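You operate a simulated robot arm through the tools that you are given. There is no shell and no other tool.

Carry out the task below with a simulated robot arm. There is one attempt and no reset: what you move stays moved.

## Task
Tie up the black cord and lay it in the kit box.
Fine: use the tie holder; pull the knob all the way; press the free button once.

The check looks at the end state, three seconds after you hand in, the way a careful person would. Anything else that was tipped, shoved, dropped, spilled or broken makes it a failure.

## Robot
A 5-joint arm with a two-finger parallel gripper, fixed in place. Base frame: the origin is at the foot of the arm, x ahead of it, y to its left, z up. Units: mm, degrees, N and s.
It reaches about 1134 mm from its shoulder. Its first joint turns from -149.0 to 149.0 degrees. Payload 1.57 kg.
The tool frame sits at the grasp point between the pads (the TCP): z along the fingers, y along the line on which they close. The tips reach 30 mm beyond it. The gripper opens to 110 mm. The fingers are 24 mm wide and 12 mm thick; the gripper's body (48 by 112 mm) begins 78 mm behind the TCP.
Orientation is told as [roll, pitch, yaw] about the base's x, y, z axes, in that order, counted from this pose: with the fingers straight down and closing along the base's y, the tool's x points along the base's -x, its y along +y and its z along -z.

## Interface
- The arm moves only by the tool drive_tool. Its argument "targets" is a list of rows, each an object of numbers (a shift or turn left out is 0, a gripper value left out holds the last): "rx", "ry", "rz": the turn, a rotation vector about the tool's x, y, z in degrees; "tx", "ty", "tz": the shift along the tool's x, y, z in cm; "gripper": the opening, from 0 (shut) to 1 (fully open). In form: [{"rx": .., "ry": .., "rz": .., "tx": .., "ty": .., "tz": .., "gripper": ..}, ...]. A call has 1 to 20 rows; each row is the pose to reach, as a shift and turn from the pose commanded when the call began, along the tool's axes at that moment. Rows are played at 5 a second. More than 50 mm and 8.6 degrees between two rows, or a gripper value outside its range, and nothing of the call is played. Where a pose cannot be reached the arm comes as near as it can. A force on the tool above 50 N (or 10 N above the force at the start of the call, whichever is more), or a blocked arm, ends the call early, and 0.2 s more pass. Each finger travels about 153 mm/s and halts on what it meets, pressing with about 23 N; the grip force reading is that of the motor and also rises with nothing between the fingers. The clock runs only during rows and for 0.2 s after the last one: add rows that repeat a pose to give the fingers time. The reply holds the time, the measured pose of the TCP, the force on the tool along the base axes, the opening and the grip force, in the units named above and with some noise, with the torque about the TCP (base axes, N m) and any sound that the robot's microphone picked up.
- Cameras (640 x 400 px; columns grow to the right, rows downward): "scene" is fixed at [402.8, 525.3, 1300.7]; the picture's right is [-0.72, -0.70, 0.00], its down [-0.52, 0.54, -0.66] and it looks along [0.46, -0.47, -0.75] (base axes); focal length 214 px, centre (320, 200). "wrist" rides on the gripper at [70, 16, -141] in the tool frame; the picture's right is [-0.23, 0.97, 0.00], its down [-0.85, -0.20, -0.48] and it looks along [-0.47, -0.11, 0.88] (tool axes); focal length 222 px, centre (320, 200). There is no depth. A picture from a camera that has moved, and an enlarged one, comes with that camera's place and axes in the base frame and with its lens. The place of the scene camera against the robot may be out by one fixed shift of up to 25 mm in any direction.
- snapshot(camera): a new picture of that camera. No time passes.
- move_column(by): slides the trunk up (or, below 0, down) by that many mm; the arm rides with it, the base frame stays. It gives what a move gives, with no picture.
- zoom(camera, box): a new picture of the part [left, top, right, bottom] of that camera's present view, enlarged. No time passes.
- sign_off(): hands the job in; it is judged then, once.

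Places have to be worked out from the pictures, the camera data and where the tool is seen. Open the gripper and draw the arm clear of the work before you hand the job in, unless the task says otherwise.

The tools are called as name(argument=value, ...) on one line, values as JSON. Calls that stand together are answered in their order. drive_tool: Moves the arm, as the interface text tells. Its arguments: {"type":"object","properties":{"targets":{"type":"array"}},"required":["targets"]} The other tools are called the same way: move_column (by) slides the trunk up or down; snapshot (camera) takes a picture; zoom (camera, box) takes an enlarged picture of a part of a camera's view; sign_off () hands the job in.

At the start:

```text
time: 0.0
ee_pos: [657.4, -164.6, 1040.8]
orientation: [0.0, 0.0, -0.1]
ft_force: [0.3, -0.7, 0.2]
ft_torque: [-0.01, 0.03, -0.02]
grip_width: 110.1
gripper_force: 0.1
trunk travel left (down, up): [-774.0, 196.0]
```

scene: 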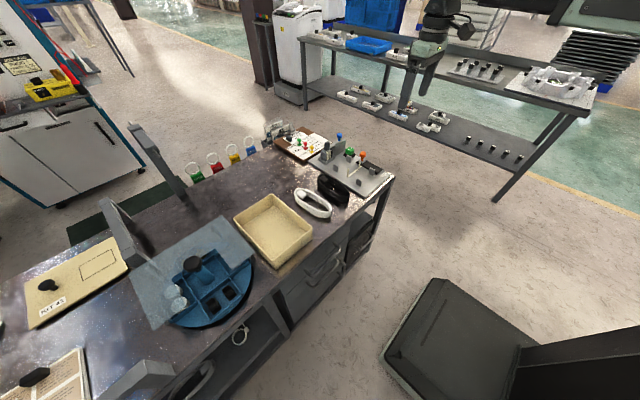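
wrist: 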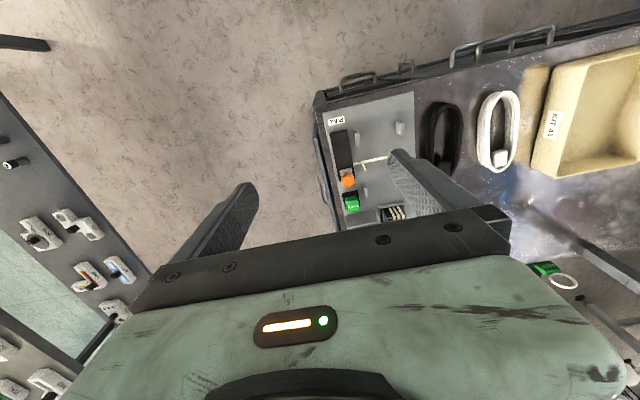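

I start by looking closely at the tie holder, cords and kit box before moving anything.

zoom(camera="scene", box=[260, 110, 420, 230])

zoom(camera="wrist", box=[310, 60, 550, 240])

zoom(camera="scene", box=[100, 180, 340, 360])

```text
3.33 times, centred on (340, 170) of scene
camera zoom: at [402.8, 525.3, 1300.7], right [-0.72, -0.7, 0.0], down [-0.52, 0.54, -0.66], along [0.46, -0.47, -0.75], focal length 715 px, centre (253, 300)
```

zoom: 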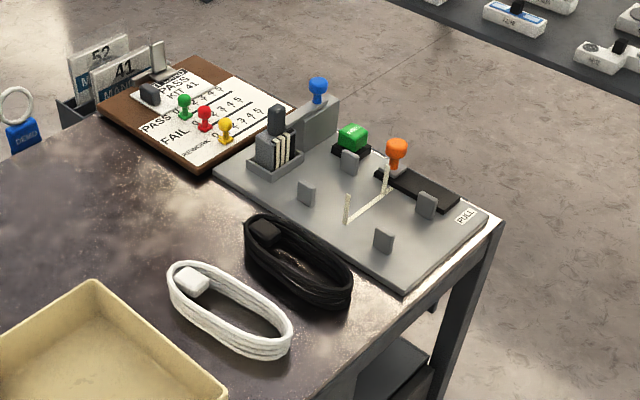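

```text
2.22 times, centred on (430, 150) of wrist
camera zoom: at [587.8, -149.0, 1183.4], right [0.23, 0.97, 0.0], down [0.85, -0.2, 0.48], along [0.47, -0.11, -0.88], focal length 494 px, centre (76, 311)
```

zoom: 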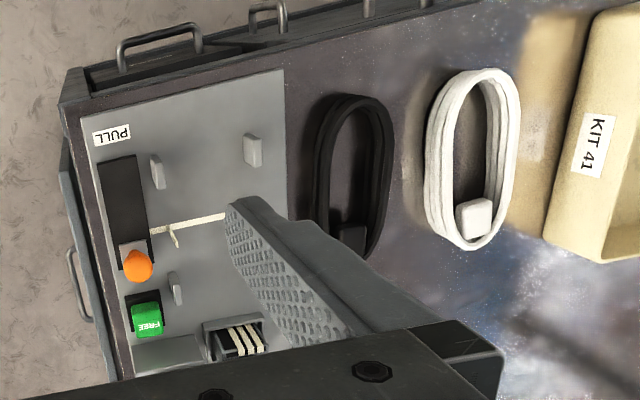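

```text
2.22 times, centred on (220, 270) of scene
camera zoom: at [402.8, 525.3, 1300.7], right [-0.72, -0.7, 0.0], down [-0.52, 0.54, -0.66], along [0.46, -0.47, -0.75], focal length 477 px, centre (542, 44)
```

zoom: 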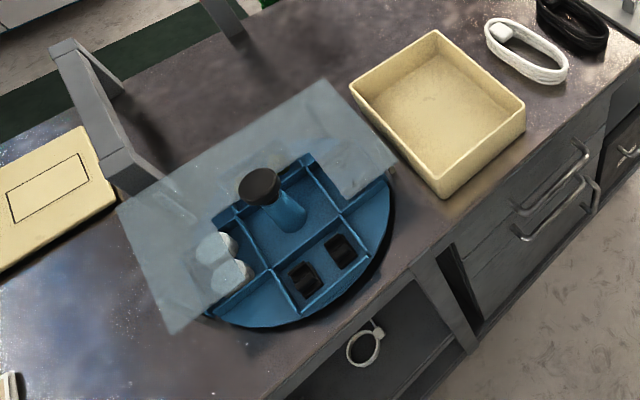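

The tie holder is the grey plate with four posts, a tie laid across, an orange knob on a track toward "PULL" and a green FREE button. My estimate puts the orange knob near (789,-135,742). I move over it to get a better wrist view.

drive_tool(targets=[{"tx": -2, "ty": 2, "tz": 1}, {"tx": -5, "ty": 4, "tz": 3}, {"tx": -8, "ty": 6.5, "tz": 4}, {"tx": -8, "ty": 6.5, "tz": 4}])

snapshot(camera="wrist")

zoom(camera="wrist", box=[220, 0, 420, 125])

```text
time: 1.0
ee_pos: [736.9, -101.1, 1040.3]
orientation: [0.0, 0.0, 0.0]
ft_force: [-0.4, -0.2, 0.8]
ft_torque: [-0.03, 0.01, -0.04]
grip_width: 109.9
gripper_force: 0.1
out of reach, approached as far as the arm can: row 1, 2, 3, 4
trunk travel left (down, up): [-774.0, 196.0]
```

```text
taken
camera wrist: at [666.2, -84.6, 1183.4], right [0.23, 0.97, 0.0], down [0.85, -0.2, 0.48], along [0.47, -0.11, -0.88], focal length 222 px, centre (320, 200)
```

wrist: 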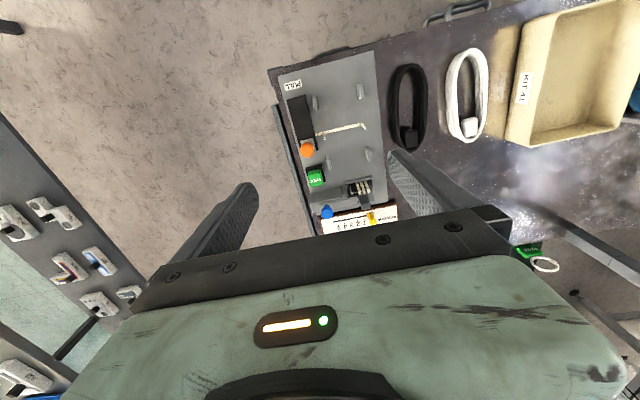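

```text
3.20 times, centred on (320, 62) of wrist
camera zoom: at [666.2, -84.6, 1183.4], right [0.23, 0.97, 0.0], down [0.85, -0.2, 0.48], along [0.47, -0.11, -0.88], focal length 711 px, centre (320, 640)
```

zoom: 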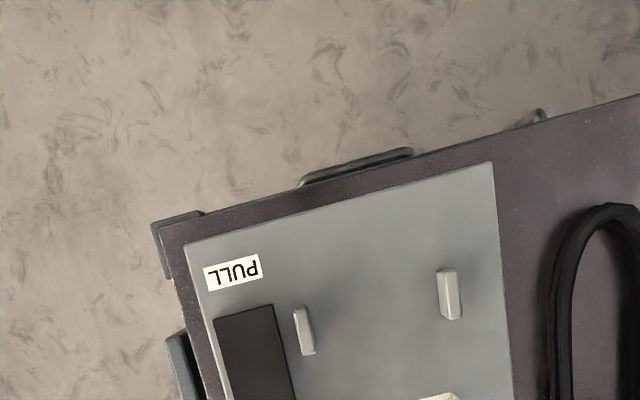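

The arm can't go lower with the column at this height, so I lower the column 130 mm. That keeps well above everything on the bench.

move_column(by=-130)

snapshot(camera="wrist")

zoom(camera="wrist", box=[240, 20, 440, 145])

```text
time: 2.6
ee_pos: [735.7, -101.0, 911.6]
orientation: [0.0, 0.1, 0.0]
ft_force: [0.7, -0.1, -1.4]
ft_torque: [-0.01, 0.01, 0.02]
grip_width: 110.2
gripper_force: 0.1
trunk travel left (down, up): [-644.0, 326.0]
```

```text
taken
camera wrist: at [666.0, -85.1, 1053.4], right [0.23, 0.97, 0.0], down [0.85, -0.2, 0.48], along [0.47, -0.11, -0.88], focal length 222 px, centre (320, 200)
```

wrist: 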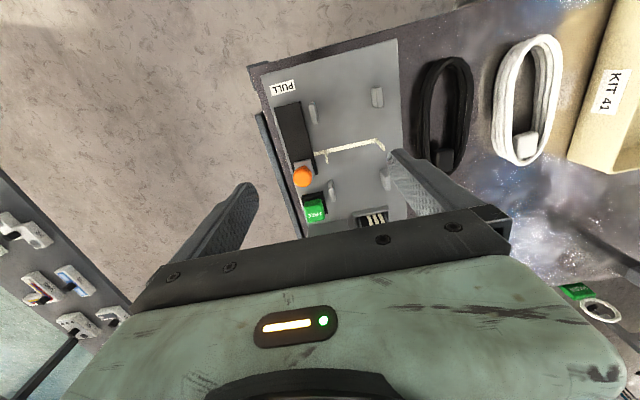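

```text
3.20 times, centred on (340, 82) of wrist
camera zoom: at [666.0, -85.1, 1053.4], right [0.23, 0.97, 0.0], down [0.85, -0.2, 0.48], along [0.47, -0.11, -0.88], focal length 711 px, centre (256, 576)
```

zoom: 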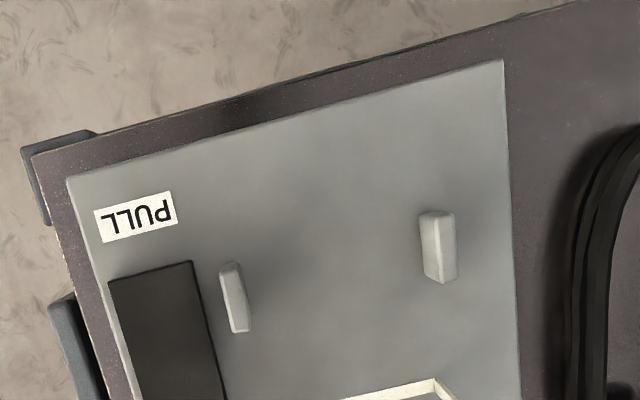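

Triangulating the two wrist views puts the plate top near z≈729, spanning y −157 to +14 with its front edge at x≈647. I move outward so the rear half of the holder comes into view.

drive_tool(targets=[{"tx": -4}, {"tx": -8}, {"tx": -12, "ty": 1}, {"tx": -14, "ty": 2}, {"tx": -14, "ty": 2}])

snapshot(camera="wrist")

zoom(camera="wrist", box=[200, 0, 440, 150])

```text
time: 3.8
ee_pos: [879.1, -79.3, 910.4]
orientation: [-0.1, 0.0, -0.1]
ft_force: [-0.4, -0.5, -1.0]
ft_torque: [0.0, 0.02, 0.01]
grip_width: 110.0
gripper_force: 0.0
trunk travel left (down, up): [-644.0, 326.0]
```

```text
taken
camera wrist: at [808.0, -63.1, 1053.3], right [0.23, 0.97, 0.0], down [0.85, -0.2, 0.48], along [0.47, -0.11, -0.88], focal length 222 px, centre (320, 200)
```

wrist: 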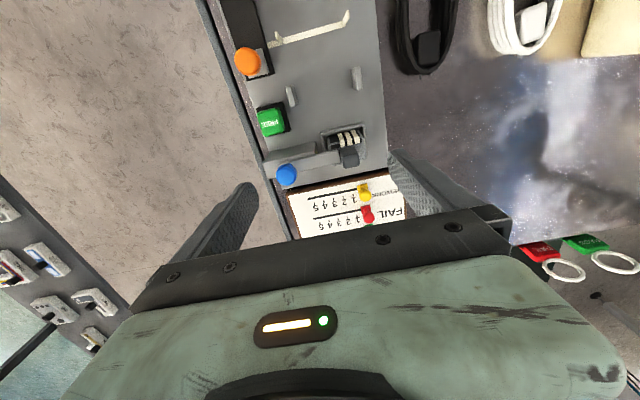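

```text
2.67 times, centred on (320, 75) of wrist
camera zoom: at [808.0, -63.1, 1053.3], right [0.23, 0.97, 0.0], down [0.85, -0.2, 0.48], along [0.47, -0.11, -0.88], focal length 592 px, centre (320, 533)
```

zoom: 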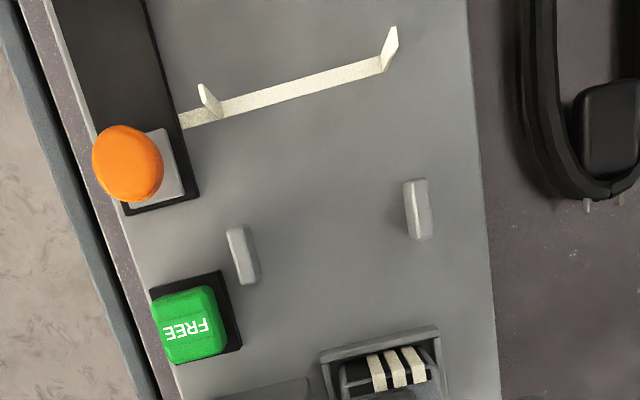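

The posts sit near x 704/819 and y −104/−19, and the tie band runs across x≈761. The black coil is near (759, 66) with its long axis already along x. I go above the coil to measure its size.

drive_tool(targets=[{"tx": 2.5, "ty": 3}, {"tx": 5.5, "ty": 6.5}, {"tx": 8.5, "ty": 10}, {"tx": 11, "ty": 13}, {"tx": 12, "ty": 14.3}, {"tx": 12, "ty": 14.3}])

snapshot(camera="wrist")

zoom(camera="wrist", box=[220, 30, 420, 155])

zoom(camera="scene", box=[290, 120, 400, 220])

```text
time: 5.2
ee_pos: [756.0, 60.0, 911.6]
orientation: [0.1, 0.0, 0.1]
ft_force: [-0.4, 0.2, 0.0]
ft_torque: [-0.01, 0.01, 0.0]
grip_width: 110.1
gripper_force: 0.1
trunk travel left (down, up): [-644.0, 326.0]
```

```text
taken
camera wrist: at [686.4, 76.1, 1053.4], right [0.23, 0.97, 0.0], down [0.85, -0.2, 0.48], along [0.47, -0.11, -0.88], focal length 222 px, centre (320, 200)
```

wrist: 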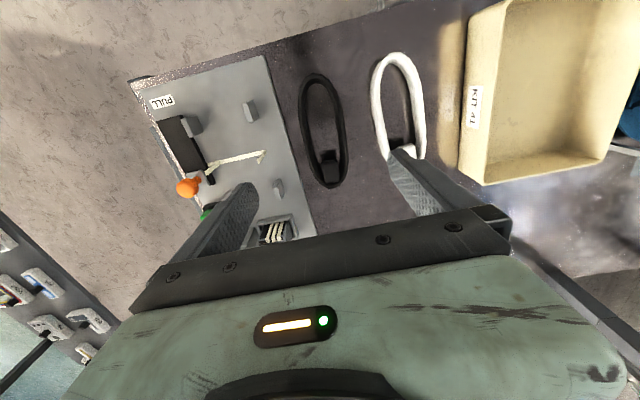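

```text
3.20 times, centred on (320, 92) of wrist
camera zoom: at [686.4, 76.1, 1053.4], right [0.23, 0.97, 0.0], down [0.85, -0.2, 0.48], along [0.47, -0.11, -0.88], focal length 711 px, centre (320, 544)
```

zoom: 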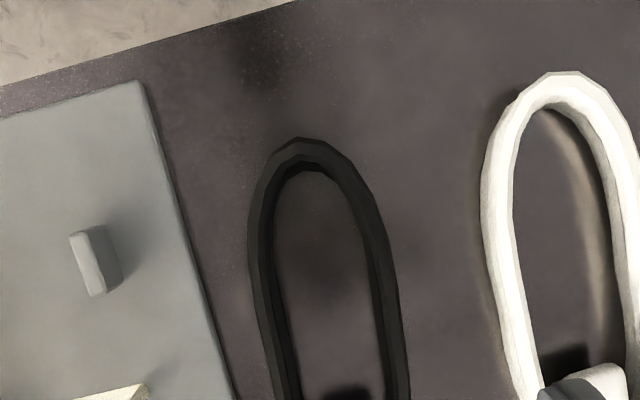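

```text
4.00 times, centred on (345, 170) of scene
camera zoom: at [402.8, 525.3, 1300.7], right [-0.72, -0.7, 0.0], down [-0.52, 0.54, -0.66], along [0.46, -0.47, -0.75], focal length 858 px, centre (220, 320)
```

zoom: 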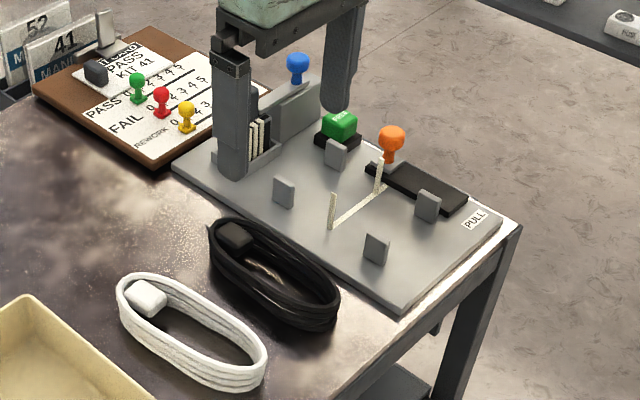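

The coil looks like a tall, thin-walled loop roughly 56 mm wide. I descend for a closer look before choosing the grip.

drive_tool(targets=[{"tz": 2.5, "tx": -1}, {"tz": 5, "tx": -2}, {"tz": 7, "tx": -2}, {"tz": 7, "tx": -2}])

snapshot(camera="wrist")

zoom(camera="wrist", box=[200, 50, 440, 200])

```text
time: 6.2
ee_pos: [775.7, 63.0, 911.0]
orientation: [0.0, 0.0, 0.1]
ft_force: [0.4, 0.8, -0.9]
ft_torque: [-0.02, 0.0, 0.0]
grip_width: 109.9
gripper_force: 0.2
out of reach, approached as far as the arm can: row 1, 2, 3, 4
trunk travel left (down, up): [-644.0, 326.0]
```

```text
taken
camera wrist: at [706.5, 78.2, 1053.4], right [0.23, 0.97, 0.0], down [0.85, -0.2, 0.48], along [0.47, -0.11, -0.88], focal length 222 px, centre (320, 200)
```

wrist: 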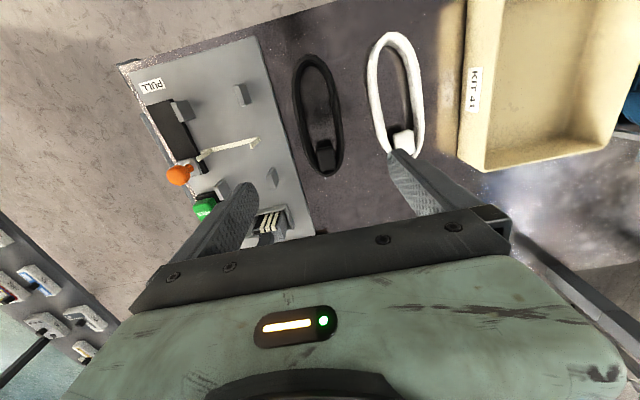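

```text
2.67 times, centred on (320, 125) of wrist
camera zoom: at [706.5, 78.2, 1053.4], right [0.23, 0.97, 0.0], down [0.85, -0.2, 0.48], along [0.47, -0.11, -0.88], focal length 592 px, centre (320, 400)
```

zoom: 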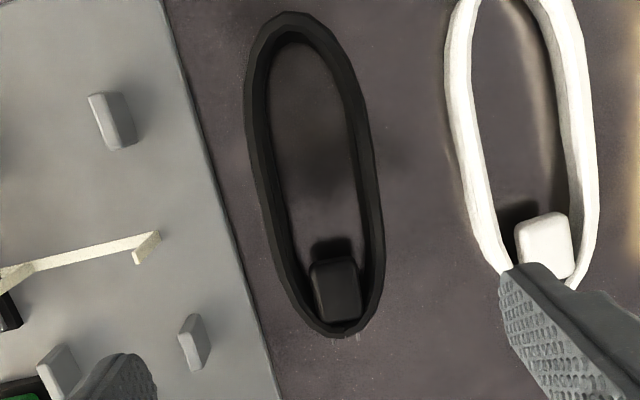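

The arm is at its lower limit again, so I raise it 150 mm and then drop the column 230 mm. That leaves the TCP near z 831 with room to move down.

drive_tool(targets=[{"tz": -4}, {"tz": -8}, {"tz": -12}, {"tz": -15}, {"tz": -15}])

move_column(by=-220)

snapshot(camera="wrist")

zoom(camera="wrist", box=[200, 50, 440, 200])

```text
time: 7.4
ee_pos: [776.7, 62.9, 911.9]
orientation: [0.1, 0.1, 0.0]
ft_force: [0.4, -1.3, 0.2]
ft_torque: [-0.03, -0.03, 0.02]
grip_width: 110.0
gripper_force: 0.1
out of reach, approached as far as the arm can: row 1, 2, 3, 4, 5
trunk travel left (down, up): [-644.0, 326.0]
```

```text
time: 8.9
ee_pos: [775.3, 61.4, 758.5]
orientation: [-0.6, -0.4, 0.0]
ft_force: [-5.3, 4.6, 44.6]
ft_torque: [-2.36, 0.72, 0.05]
grip_width: 106.6
gripper_force: 0.0
trunk travel left (down, up): [-489.0, 481.0]
stopped: the force on the tool passed its limit at 157 N (the readings are from after the stop); the commanded pose is now the measured one
```

```text
taken
camera wrist: at [704.3, 77.9, 900.9], right [0.23, 0.97, -0.01], down [0.85, -0.19, 0.49], along [0.47, -0.12, -0.87], focal length 222 px, centre (320, 200)
```

wrist: 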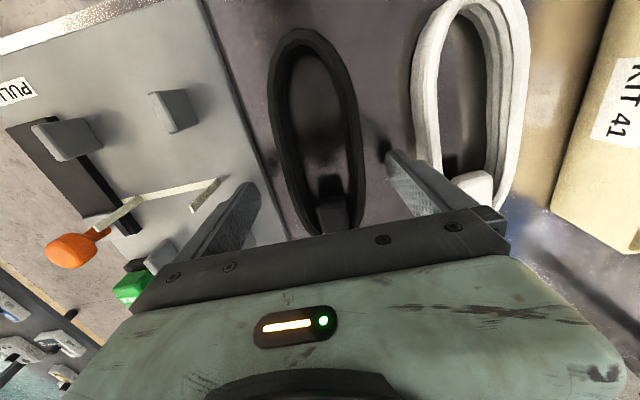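

```text
2.67 times, centred on (320, 125) of wrist
camera zoom: at [704.3, 77.9, 900.9], right [0.23, 0.97, -0.01], down [0.85, -0.19, 0.49], along [0.47, -0.12, -0.87], focal length 592 px, centre (320, 400)
```

zoom: 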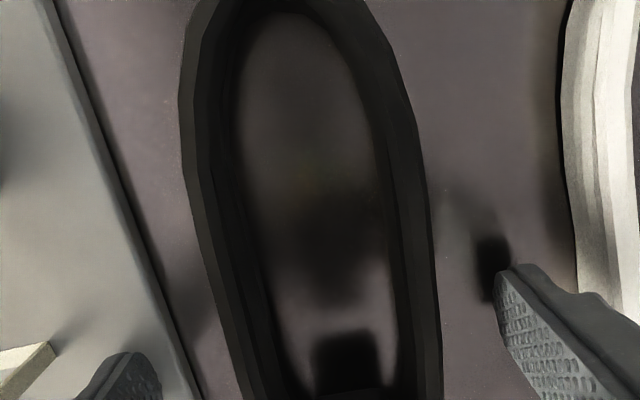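

The arm can't change z at all, so height comes only from the column. That move put the left fingertip down on the holder's plate edge, which places the plate top at z≈728. I back off upward now and check that nothing shifted.

move_column(by=60)

snapshot(camera="wrist")

zoom(camera="scene", box=[290, 120, 400, 220])

```text
time: 9.9
ee_pos: [778.3, 62.0, 815.6]
orientation: [-0.5, -0.4, 0.0]
ft_force: [0.3, 0.4, 0.3]
ft_torque: [-0.01, 0.02, 0.02]
grip_width: 110.0
gripper_force: 0.1
trunk travel left (down, up): [-549.0, 421.0]
```

```text
taken
camera wrist: at [707.8, 77.7, 957.7], right [0.23, 0.97, -0.01], down [0.85, -0.19, 0.49], along [0.47, -0.12, -0.87], focal length 222 px, centre (320, 200)
```

wrist: 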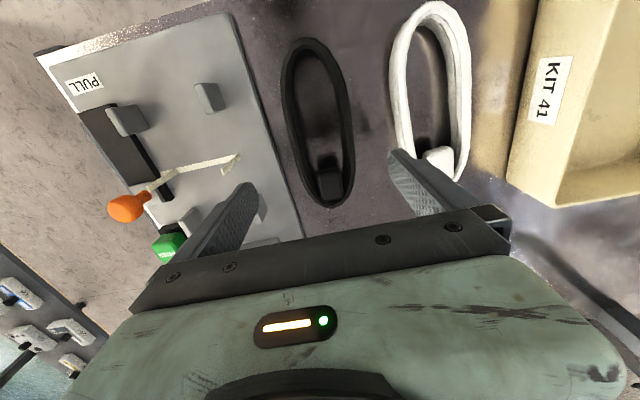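

```text
4.00 times, centred on (345, 170) of scene
camera zoom: at [402.8, 525.3, 1300.7], right [-0.72, -0.7, 0.0], down [-0.52, 0.54, -0.66], along [0.46, -0.47, -0.75], focal length 858 px, centre (220, 320)
```

zoom: 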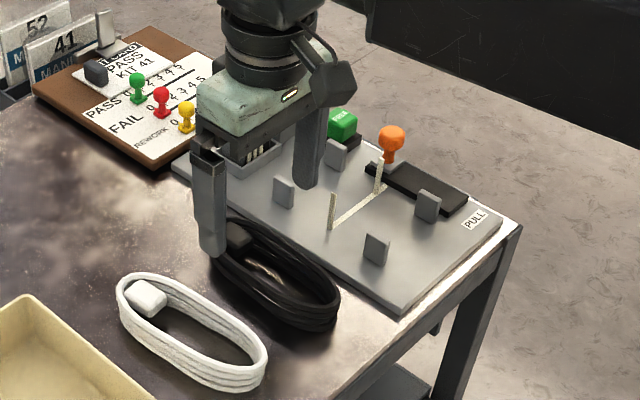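

Nothing shifted on the bench. I level the tool and spin it about 6.7° to match the coil's axis, then look again.

drive_tool(targets=[{"rx": -0.25, "ry": 0.2, "rz": 3.3}, {"rx": -0.5, "ry": 0.4, "rz": 6.7}, {"rx": -0.5, "ry": 0.4, "rz": 6.7}])

snapshot(camera="wrist")

zoom(camera="wrist", box=[200, 20, 480, 220])

```text
time: 10.7
ee_pos: [779.8, 61.4, 815.7]
orientation: [0.0, 0.1, -6.8]
ft_force: [-0.1, -0.3, -0.8]
ft_torque: [0.0, 0.04, 0.03]
grip_width: 109.9
gripper_force: 0.1
trunk travel left (down, up): [-549.0, 421.0]
```

```text
taken
camera wrist: at [711.3, 84.6, 958.3], right [0.34, 0.94, 0.0], down [0.83, -0.3, 0.48], along [0.45, -0.16, -0.88], focal length 222 px, centre (320, 200)
```

wrist: 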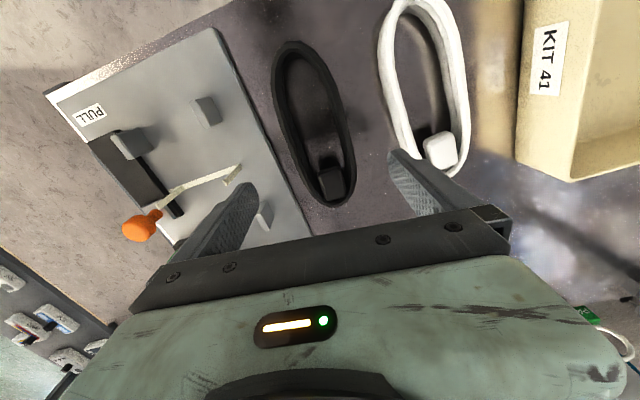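

```text
2.00 times, centred on (340, 120) of wrist
camera zoom: at [711.3, 84.6, 958.3], right [0.34, 0.94, 0.0], down [0.83, -0.3, 0.48], along [0.45, -0.16, -0.88], focal length 444 px, centre (280, 360)
```

zoom: 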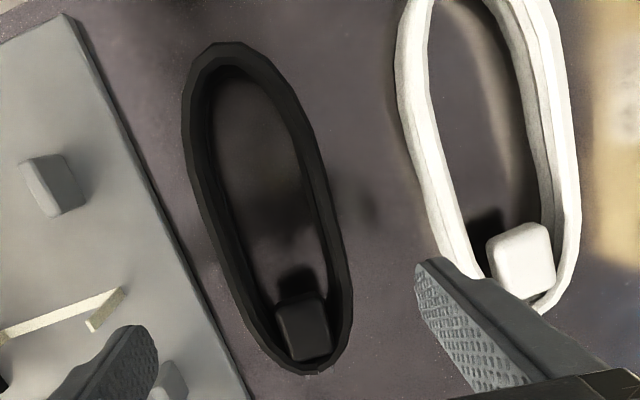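

The coil is about 157 × 60 mm with near-parallel sides. I'll grip it across its full width about 23 mm toward the plug end, with the tips kept above plate level. First I centre on it and narrow the opening to about 70 mm.

drive_tool(targets=[{"tx": -0.2, "ty": 0.26, "rz": -1.5, "gripper": 0.65}, {"tx": -0.2, "ty": 0.26, "rz": -1.5, "gripper": 0.65}, {"tx": -0.2, "ty": 0.26, "rz": -1.5, "gripper": 0.65}])

zoom(camera="wrist", box=[200, 20, 480, 220])

```text
time: 11.5
ee_pos: [781.8, 63.8, 815.7]
orientation: [0.0, 0.1, -5.2]
ft_force: [-1.1, -0.4, 0.0]
ft_torque: [-0.01, 0.0, 0.0]
grip_width: 71.4
gripper_force: 0.0
trunk travel left (down, up): [-549.0, 421.0]
```

```text
2.00 times, centred on (340, 120) of wrist
camera zoom: at [713.2, 85.1, 958.3], right [0.31, 0.95, 0.0], down [0.83, -0.28, 0.48], along [0.45, -0.15, -0.88], focal length 444 px, centre (280, 360)
```

zoom: 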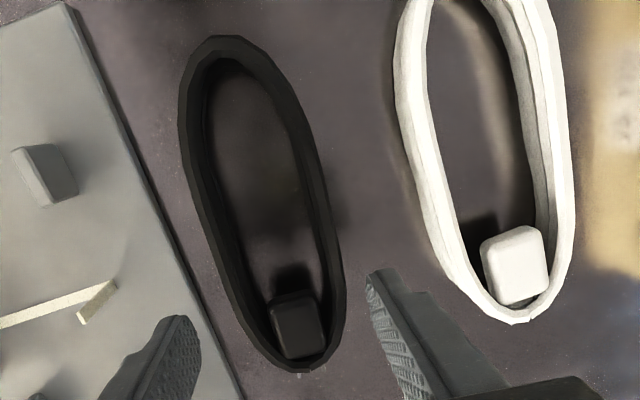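

The alignment looks right, so I descend with the column in two steps and watch the force.

move_column(by=-40)

snapshot(camera="wrist")

zoom(camera="scene", box=[290, 120, 400, 220])

```text
time: 12.4
ee_pos: [781.5, 63.6, 777.3]
orientation: [0.0, 0.0, -5.2]
ft_force: [0.1, 0.4, -0.2]
ft_torque: [-0.01, 0.0, -0.01]
grip_width: 71.6
gripper_force: 0.1
trunk travel left (down, up): [-509.0, 461.0]
```

```text
taken
camera wrist: at [713.2, 85.1, 918.3], right [0.31, 0.95, 0.0], down [0.83, -0.28, 0.48], along [0.45, -0.15, -0.88], focal length 222 px, centre (320, 200)
```

wrist: 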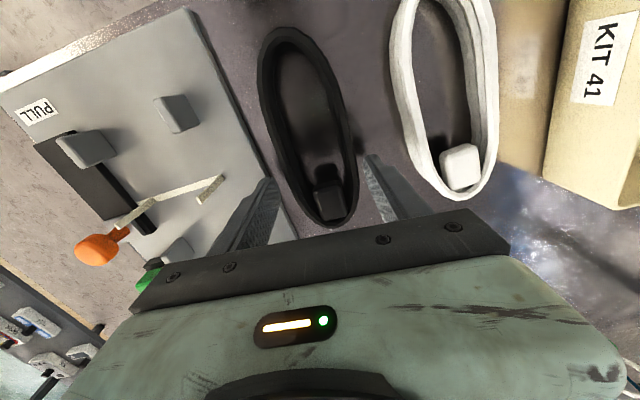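

```text
4.00 times, centred on (345, 170) of scene
camera zoom: at [402.8, 525.3, 1300.7], right [-0.72, -0.7, 0.0], down [-0.52, 0.54, -0.66], along [0.46, -0.47, -0.75], focal length 858 px, centre (220, 320)
```

zoom: 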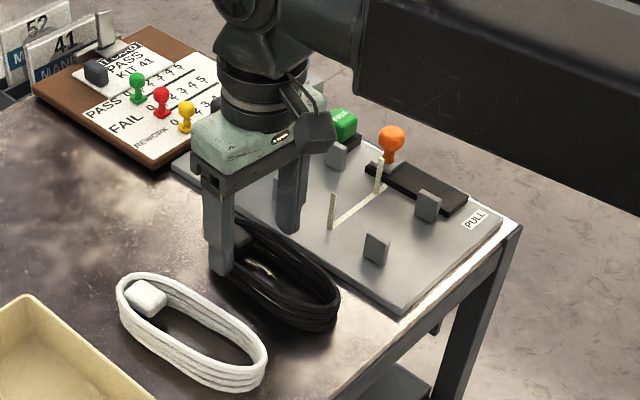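

No contact so far and the fingers straddle the coil. I lower 16 mm more so the tips sit just above plate level.

move_column(by=-16)

zoom(camera="wrist", box=[200, 20, 480, 220])

```text
time: 13.0
ee_pos: [781.8, 63.1, 760.4]
orientation: [0.1, -0.1, -5.2]
ft_force: [0.2, 0.1, -0.7]
ft_torque: [0.01, 0.0, -0.03]
grip_width: 71.8
gripper_force: 0.0
trunk travel left (down, up): [-493.0, 477.0]
```

```text
2.00 times, centred on (340, 120) of wrist
camera zoom: at [713.2, 85.1, 902.3], right [0.31, 0.95, 0.0], down [0.83, -0.28, 0.48], along [0.45, -0.15, -0.88], focal length 444 px, centre (280, 360)
```

zoom: 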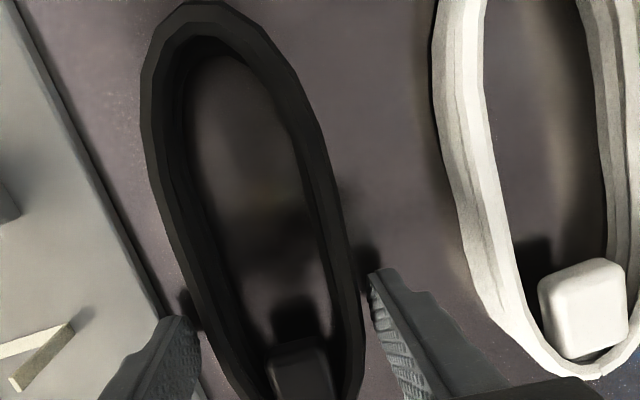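

The fingers straddle the coil with a few mm of clearance each side. I close gently and read the width.

drive_tool(targets=[{"gripper": 0.58}, {"gripper": 0.55}, {"gripper": 0.52}, {"gripper": 0.5}, {"gripper": 0.5}])

zoom(camera="wrist", box=[200, 20, 480, 220])

```text
time: 14.2
ee_pos: [781.3, 63.0, 760.6]
orientation: [0.0, 0.0, -5.2]
ft_force: [1.1, 1.9, 0.7]
ft_torque: [0.04, 0.0, 0.05]
grip_width: 63.4
gripper_force: 23.0
trunk travel left (down, up): [-493.0, 477.0]
```

```text
2.00 times, centred on (340, 120) of wrist
camera zoom: at [713.2, 85.2, 902.3], right [0.31, 0.95, 0.0], down [0.83, -0.28, 0.48], along [0.45, -0.15, -0.88], focal length 444 px, centre (280, 360)
```

zoom: 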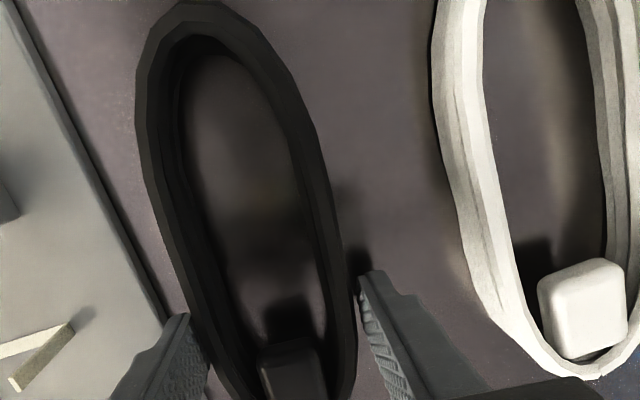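

The coil is held at 63.4 mm with 23 N. I lift a little and check the hold.

move_column(by=20)

snapshot(camera="wrist")

zoom(camera="scene", box=[290, 120, 400, 220])

```text
time: 14.9
ee_pos: [782.0, 63.4, 780.9]
orientation: [0.0, 0.0, -5.2]
ft_force: [2.0, -1.1, 3.5]
ft_torque: [-0.14, 0.13, 0.04]
grip_width: 63.9
gripper_force: 12.1
trunk travel left (down, up): [-513.0, 457.0]
```

```text
taken
camera wrist: at [713.1, 84.7, 922.6], right [0.31, 0.95, 0.0], down [0.83, -0.28, 0.48], along [0.45, -0.15, -0.88], focal length 222 px, centre (320, 200)
```

wrist: 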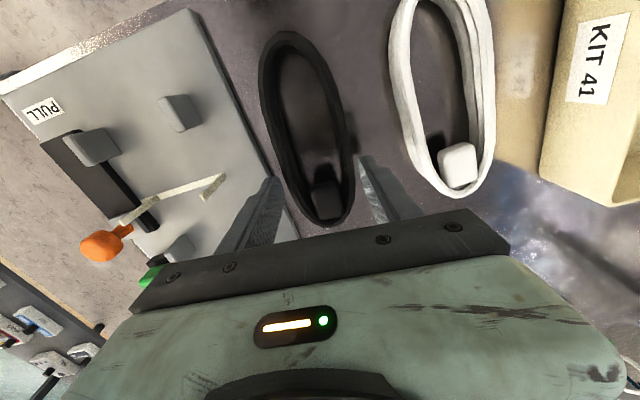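

```text
4.00 times, centred on (345, 170) of scene
camera zoom: at [402.8, 525.3, 1300.7], right [-0.72, -0.7, 0.0], down [-0.52, 0.54, -0.66], along [0.46, -0.47, -0.75], focal length 858 px, centre (220, 320)
```

zoom: 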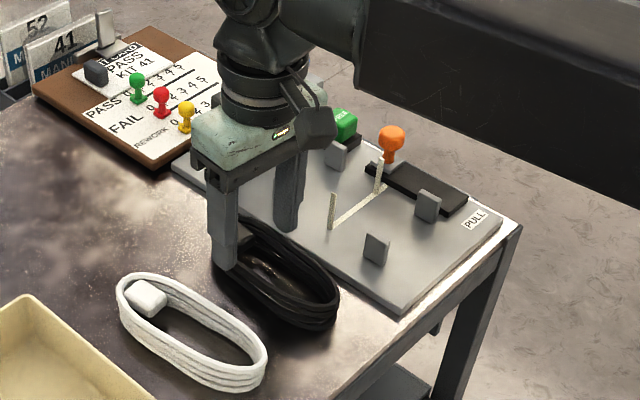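

The coil stayed on the table and the grip slipped because it was too shallow. I open slightly and will go deeper along its sides.

drive_tool(targets=[{"gripper": 0.6}, {"gripper": 0.64}, {"gripper": 0.64}])

zoom(camera="wrist", box=[200, 20, 480, 220])

```text
time: 15.7
ee_pos: [780.4, 62.9, 779.5]
orientation: [0.0, -0.1, -5.1]
ft_force: [0.0, -0.5, -0.2]
ft_torque: [-0.01, 0.03, 0.01]
grip_width: 70.4
gripper_force: 0.1
trunk travel left (down, up): [-513.0, 457.0]
```

```text
2.00 times, centred on (340, 120) of wrist
camera zoom: at [713.2, 85.1, 922.3], right [0.31, 0.95, 0.0], down [0.83, -0.28, 0.48], along [0.45, -0.15, -0.88], focal length 444 px, centre (280, 360)
```

zoom: 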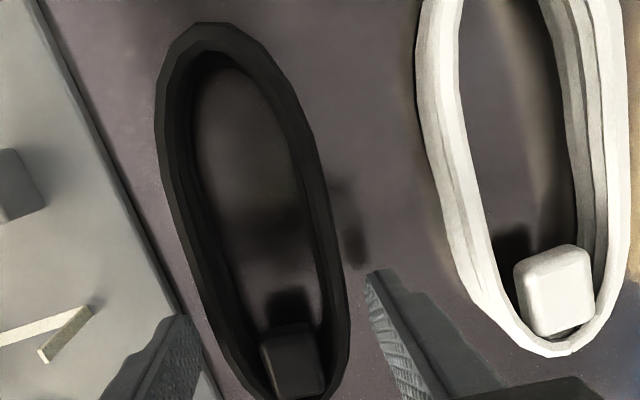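

My size estimates suggest the coil top is only about z≈738, so the grip was on its upper rim. The left finger is also close to the plate edge. I'll re-grip at the same height and slide the coil about 12 mm in +y for clearance before going deeper.

move_column(by=-20)

```text
time: 16.3
ee_pos: [781.8, 63.3, 759.8]
orientation: [0.0, 0.0, -5.2]
ft_force: [-0.2, -0.1, 0.0]
ft_torque: [0.0, 0.01, -0.02]
grip_width: 70.3
gripper_force: 0.0
trunk travel left (down, up): [-493.0, 477.0]
```

No contact at TCP z 760. I close lightly and slide 12 mm in +y.

drive_tool(targets=[{"gripper": 0.56}, {"gripper": 0.56}, {"ty": 0.4, "gripper": 0.56}, {"ty": 0.8, "gripper": 0.56}, {"ty": 1.2, "gripper": 0.56}, {"ty": 1.2, "gripper": 0.61}, {"ty": 1.2, "gripper": 0.62}, {"ty": 1.2, "gripper": 0.62}])

zoom(camera="wrist", box=[200, 20, 480, 220])

```text
time: 18.1
ee_pos: [782.7, 75.7, 759.6]
orientation: [-0.1, 0.0, -5.3]
ft_force: [-0.6, -0.6, 0.0]
ft_torque: [-0.02, -0.01, 0.02]
grip_width: 68.3
gripper_force: 0.0
trunk travel left (down, up): [-493.0, 477.0]
```

```text
2.00 times, centred on (340, 120) of wrist
camera zoom: at [714.8, 97.3, 902.3], right [0.31, 0.95, 0.0], down [0.83, -0.28, 0.48], along [0.45, -0.15, -0.88], focal length 444 px, centre (280, 360)
```

zoom: 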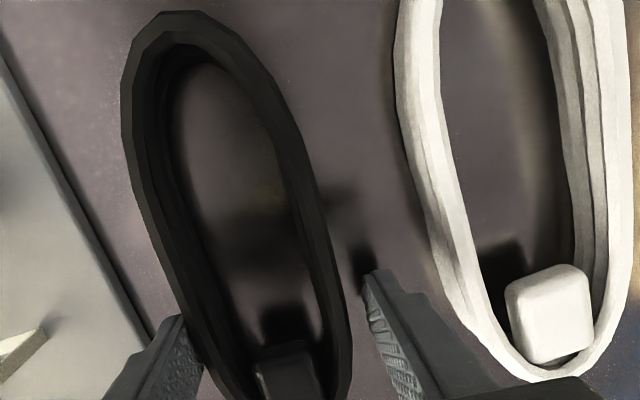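

The coil slid over and now clears the plate. I lower in small steps.

move_column(by=-8)

zoom(camera="wrist", box=[200, 20, 480, 220])

```text
time: 18.7
ee_pos: [783.1, 75.0, 751.7]
orientation: [-0.1, 0.0, -5.3]
ft_force: [0.4, 0.1, 0.0]
ft_torque: [-0.03, -0.02, 0.02]
grip_width: 68.3
gripper_force: 0.0
trunk travel left (down, up): [-485.0, 485.0]
```

```text
2.00 times, centred on (340, 120) of wrist
camera zoom: at [714.8, 97.2, 894.3], right [0.31, 0.95, 0.0], down [0.83, -0.28, 0.48], along [0.45, -0.15, -0.88], focal length 444 px, centre (280, 360)
```

zoom: 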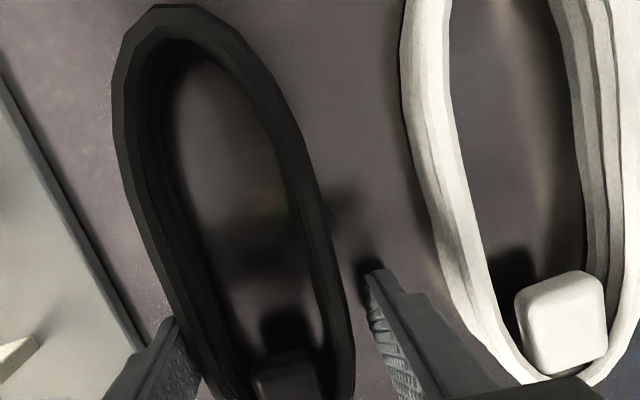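

No contact yet, and the fingertip shadow is converging with perhaps 8 mm left to the table. I lower 4 mm more and grip.

move_column(by=-4)

drive_tool(targets=[{"gripper": 0.57}, {"gripper": 0.53}, {"gripper": 0.5}, {"gripper": 0.45}, {"gripper": 0.4}, {"gripper": 0.4}])

zoom(camera="wrist", box=[200, 20, 480, 220])

```text
time: 19.2
ee_pos: [783.5, 75.7, 751.1]
orientation: [0.0, -0.2, -5.2]
ft_force: [11.8, 0.5, 32.6]
ft_torque: [-0.18, 0.05, 0.02]
grip_width: 68.1
gripper_force: 0.0
trunk travel left (down, up): [-481.0, 489.0]
```

```text
time: 20.0
ee_pos: [781.9, 75.5, 750.4]
orientation: [-0.1, -0.4, -5.2]
ft_force: [4.6, -0.4, 36.4]
ft_torque: [-0.14, 0.29, 0.03]
grip_width: 68.2
gripper_force: 7.9
trunk travel left (down, up): [-481.0, 489.0]
stopped in row 3: the force on the tool passed its limit at 51 N (the readings are from after the stop); the commanded pose is now the measured one
```

```text
2.00 times, centred on (340, 120) of wrist
camera zoom: at [713.6, 97.2, 891.8], right [0.31, 0.95, 0.0], down [0.83, -0.28, 0.48], along [0.46, -0.15, -0.88], focal length 444 px, centre (280, 360)
```

zoom: 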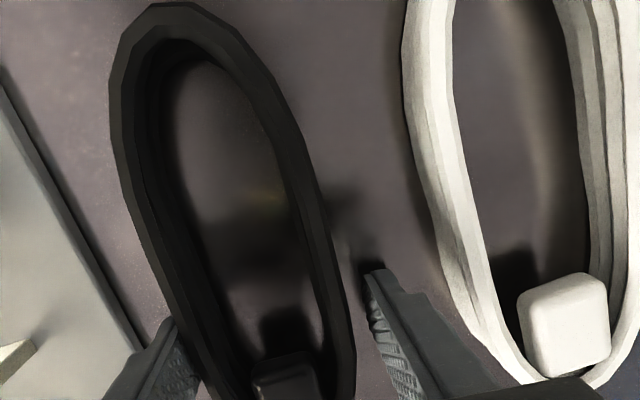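

Contact at TCP z≈751 puts the table at z≈721. I raise 4 mm, level the tool, then close.

move_column(by=4)

```text
time: 20.5
ee_pos: [784.1, 75.4, 751.0]
orientation: [0.0, -0.1, -5.2]
ft_force: [0.2, -0.7, 0.4]
ft_torque: [0.0, 0.0, 0.0]
grip_width: 62.2
gripper_force: 22.8
trunk travel left (down, up): [-485.0, 485.0]
```

The contact is gone and the fingers have closed on the coil at 62.2 mm. I set a firmer closing command before lifting.

drive_tool(targets=[{"gripper": 0.45}, {"gripper": 0.4}, {"gripper": 0.4}])

move_column(by=12)

zoom(camera="scene", box=[290, 120, 400, 220])

zoom(camera="wrist", box=[200, 20, 480, 220])

```text
time: 21.3
ee_pos: [783.6, 75.6, 751.6]
orientation: [-0.1, -0.1, -5.2]
ft_force: [0.4, 1.1, -0.8]
ft_torque: [0.01, -0.05, 0.0]
grip_width: 61.8
gripper_force: 22.8
trunk travel left (down, up): [-485.0, 485.0]
```

```text
time: 21.9
ee_pos: [783.7, 76.2, 764.5]
orientation: [0.0, -0.2, -5.2]
ft_force: [0.2, -0.1, -0.5]
ft_torque: [0.01, 0.0, 0.0]
grip_width: 62.1
gripper_force: 23.8
trunk travel left (down, up): [-497.0, 473.0]
```

```text
4.00 times, centred on (345, 170) of scene
camera zoom: at [402.8, 525.3, 1300.7], right [-0.72, -0.7, 0.0], down [-0.52, 0.54, -0.66], along [0.46, -0.47, -0.75], focal length 858 px, centre (220, 320)
```

zoom: 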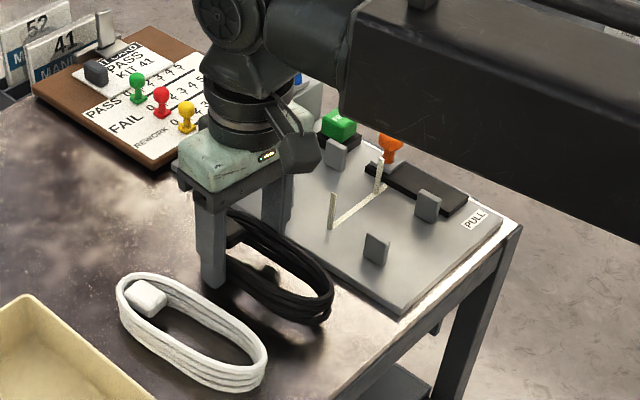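

```text
2.00 times, centred on (340, 120) of wrist
camera zoom: at [715.5, 97.3, 906.0], right [0.31, 0.95, 0.0], down [0.83, -0.28, 0.48], along [0.46, -0.15, -0.88], focal length 444 px, centre (280, 360)
```

zoom: 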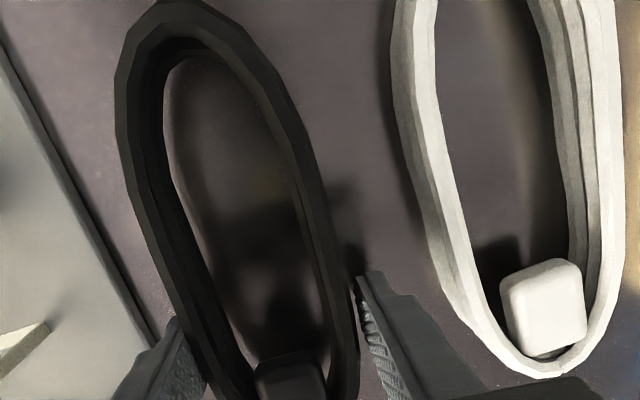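

The coil is lifted and firmly held. The tie uprights reach about z≈778, so I raise to carry it over them.

move_column(by=75)

snapshot(camera="wrist")

snapshot(camera="scene")

```text
time: 23.0
ee_pos: [783.9, 74.8, 838.8]
orientation: [0.0, -0.2, -5.2]
ft_force: [0.1, 0.4, -1.8]
ft_torque: [0.02, -0.05, -0.03]
grip_width: 61.7
gripper_force: 23.1
trunk travel left (down, up): [-572.0, 398.0]
```

```text
taken
camera wrist: at [715.6, 97.3, 981.0], right [0.31, 0.95, 0.0], down [0.83, -0.28, 0.48], along [0.46, -0.15, -0.88], focal length 222 px, centre (320, 200)
```

wrist: 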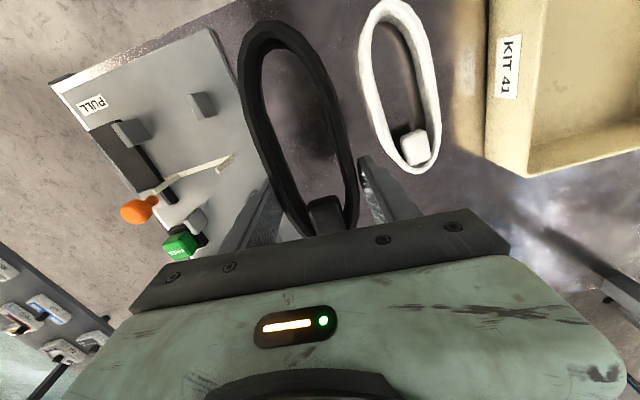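

```text
taken
```

scene: 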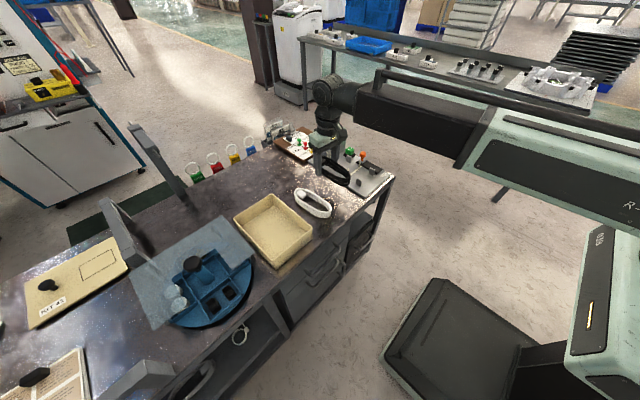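

The coil is symmetric in the grip with its centre about 22 mm toward the robot from the TCP. I carry it over the holder to TCP (784.5, −61.5), squaring the yaw on the way.

drive_tool(targets=[{"tx": -0.22, "ty": -2.27, "rz": -0.9, "gripper": 0.4}, {"tx": -0.43, "ty": -4.54, "rz": -1.7}, {"tx": -0.65, "ty": -6.8, "rz": -2.6}, {"tx": -0.87, "ty": -9.07, "rz": -3.5}, {"tx": -1.08, "ty": -11.34, "rz": -4.3}, {"tx": -1.2, "ty": -12.8, "rz": -4.9}, {"tx": -1.3, "ty": -13.61, "rz": -5.2}, {"tx": -1.3, "ty": -13.61, "rz": -5.2}, {"tx": -1.3, "ty": -13.61, "rz": -5.2}])

snapshot(camera="wrist")

zoom(camera="scene", box=[290, 120, 400, 220])

```text
time: 25.0
ee_pos: [783.5, -62.3, 839.1]
orientation: [0.0, -0.1, 0.0]
ft_force: [0.1, 0.6, -0.8]
ft_torque: [0.01, -0.08, -0.02]
grip_width: 62.0
gripper_force: 23.0
trunk travel left (down, up): [-572.0, 398.0]
```

```text
taken
camera wrist: at [713.6, -46.0, 981.0], right [0.23, 0.97, 0.0], down [0.85, -0.2, 0.48], along [0.47, -0.11, -0.88], focal length 222 px, centre (320, 200)
```

wrist: 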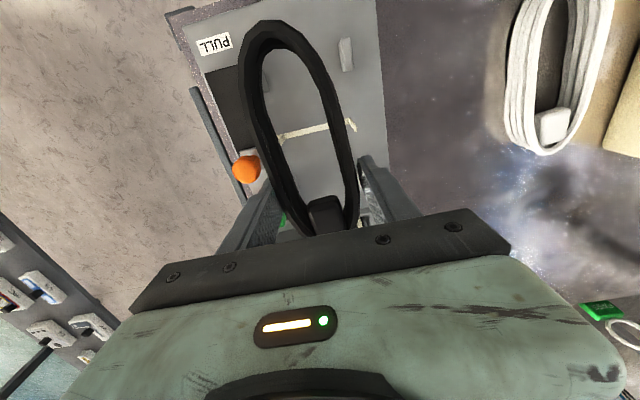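

```text
4.00 times, centred on (345, 170) of scene
camera zoom: at [402.8, 525.3, 1300.7], right [-0.72, -0.7, 0.0], down [-0.52, 0.54, -0.66], along [0.46, -0.47, -0.75], focal length 858 px, centre (220, 320)
```

zoom: 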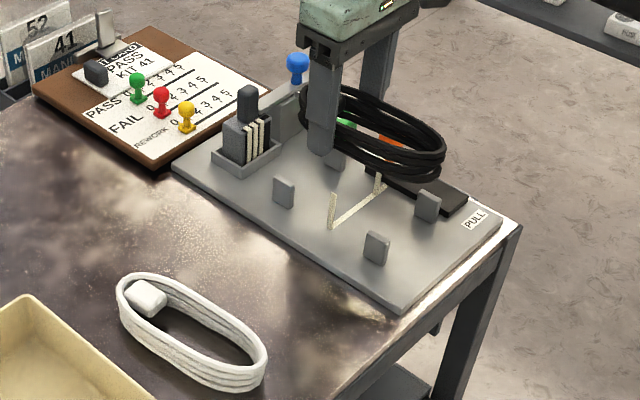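

I zoom in to verify the holder's position against the coil before lowering.

zoom(camera="wrist", box=[160, 0, 416, 160])

zoom(camera="wrist", box=[220, 80, 412, 240])

```text
2.50 times, centred on (288, 80) of wrist
camera zoom: at [713.6, -46.0, 981.0], right [0.23, 0.97, 0.0], down [0.85, -0.2, 0.48], along [0.47, -0.11, -0.88], focal length 555 px, centre (400, 500)
```

zoom: 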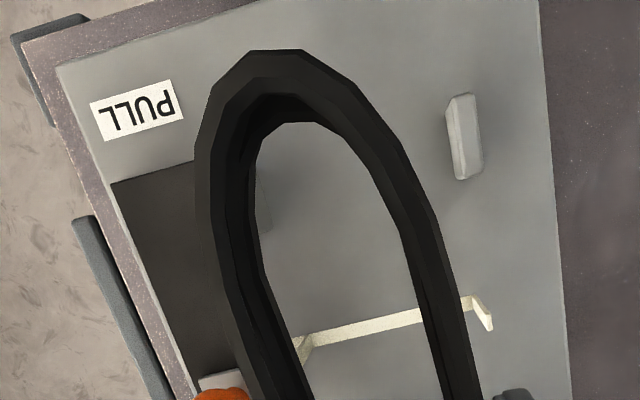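

```text
2.50 times, centred on (316, 160) of wrist
camera zoom: at [713.6, -46.0, 981.0], right [0.23, 0.97, 0.0], down [0.85, -0.2, 0.48], along [0.47, -0.11, -0.88], focal length 555 px, centre (330, 300)
```

zoom: 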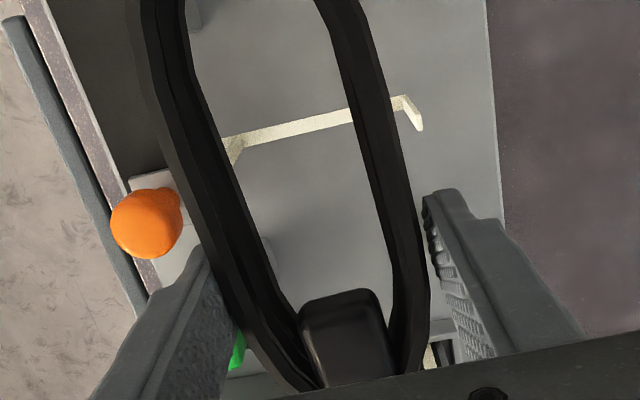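

The coil is at y≈−62.4 and its near end at x≈682, which matches the channel (inner faces y≈−98.7 to −23). I nudge 2 mm outward for finger clearance from the tie and start lowering.

drive_tool(targets=[{"tx": -0.2}, {"tx": -0.2}])

move_column(by=-45)

zoom(camera="wrist", box=[220, 80, 412, 240])

zoom(camera="scene", box=[310, 130, 400, 205])

```text
time: 25.6
ee_pos: [785.3, -62.2, 838.6]
orientation: [-0.1, -0.2, 0.0]
ft_force: [0.3, 0.1, -2.0]
ft_torque: [0.0, -0.06, -0.01]
grip_width: 61.9
gripper_force: 23.3
trunk travel left (down, up): [-572.0, 398.0]
```

```text
time: 26.5
ee_pos: [786.0, -61.5, 793.7]
orientation: [0.0, -0.2, 0.0]
ft_force: [0.0, -0.5, -2.4]
ft_torque: [-0.04, -0.06, 0.0]
grip_width: 61.8
gripper_force: 23.1
trunk travel left (down, up): [-527.0, 443.0]
```

```text
2.50 times, centred on (316, 160) of wrist
camera zoom: at [715.8, -46.1, 936.0], right [0.23, 0.97, 0.0], down [0.85, -0.2, 0.48], along [0.47, -0.11, -0.88], focal length 555 px, centre (330, 300)
```

zoom: 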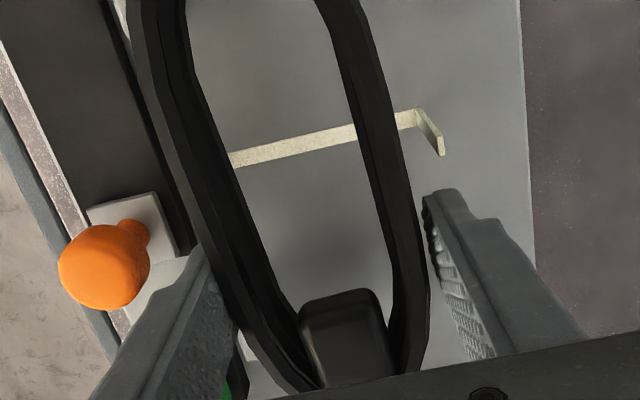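

```text
5.33 times, centred on (355, 168) of scene
camera zoom: at [402.8, 525.3, 1300.7], right [-0.72, -0.7, 0.0], down [-0.52, 0.54, -0.66], along [0.46, -0.47, -0.75], focal length 1144 px, centre (133, 373)
```

zoom: 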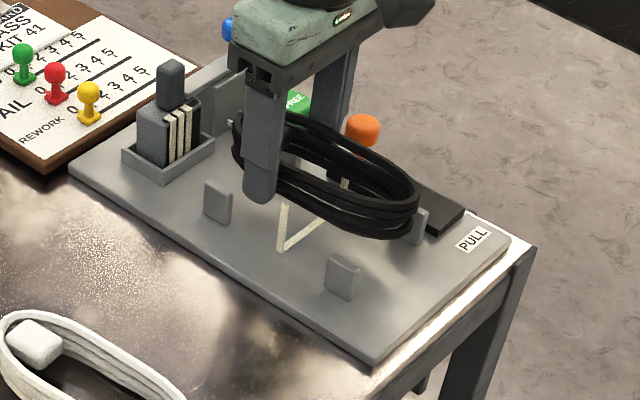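

All clear so far; I continue down to about TCP 772.

move_column(by=-22)

zoom(camera="wrist", box=[220, 80, 412, 240])

zoom(camera="scene", box=[310, 130, 400, 205])

```text
time: 27.0
ee_pos: [785.4, -63.3, 780.3]
orientation: [-0.2, -0.1, 0.2]
ft_force: [-6.8, 0.2, 8.2]
ft_torque: [-0.32, 0.79, -0.21]
grip_width: 62.0
gripper_force: 23.0
trunk travel left (down, up): [-514.0, 456.0]
stopped: the force on the tool passed its limit at 82 N (the readings are from after the stop); the commanded pose is now the measured one
```

```text
2.50 times, centred on (316, 160) of wrist
camera zoom: at [715.2, -46.1, 923.1], right [0.23, 0.97, 0.0], down [0.85, -0.2, 0.48], along [0.47, -0.11, -0.88], focal length 555 px, centre (330, 300)
```

zoom: 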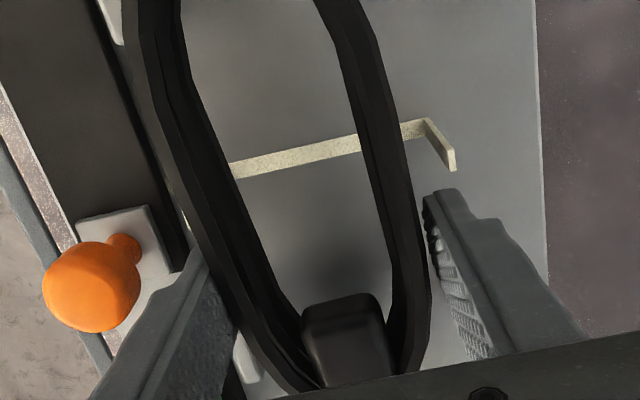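

```text
5.33 times, centred on (355, 168) of scene
camera zoom: at [402.8, 525.3, 1300.7], right [-0.72, -0.7, 0.0], down [-0.52, 0.54, -0.66], along [0.46, -0.47, -0.75], focal length 1144 px, centre (133, 373)
```

zoom: 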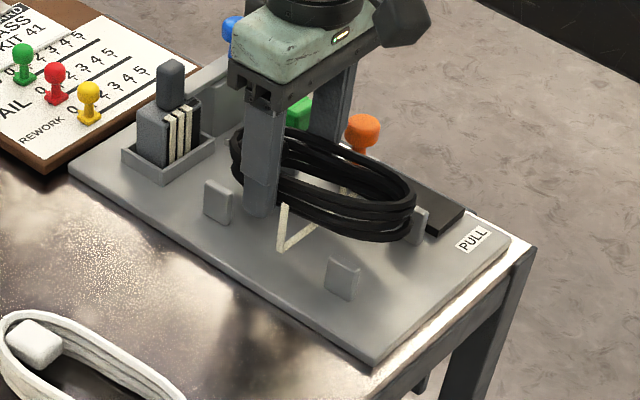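

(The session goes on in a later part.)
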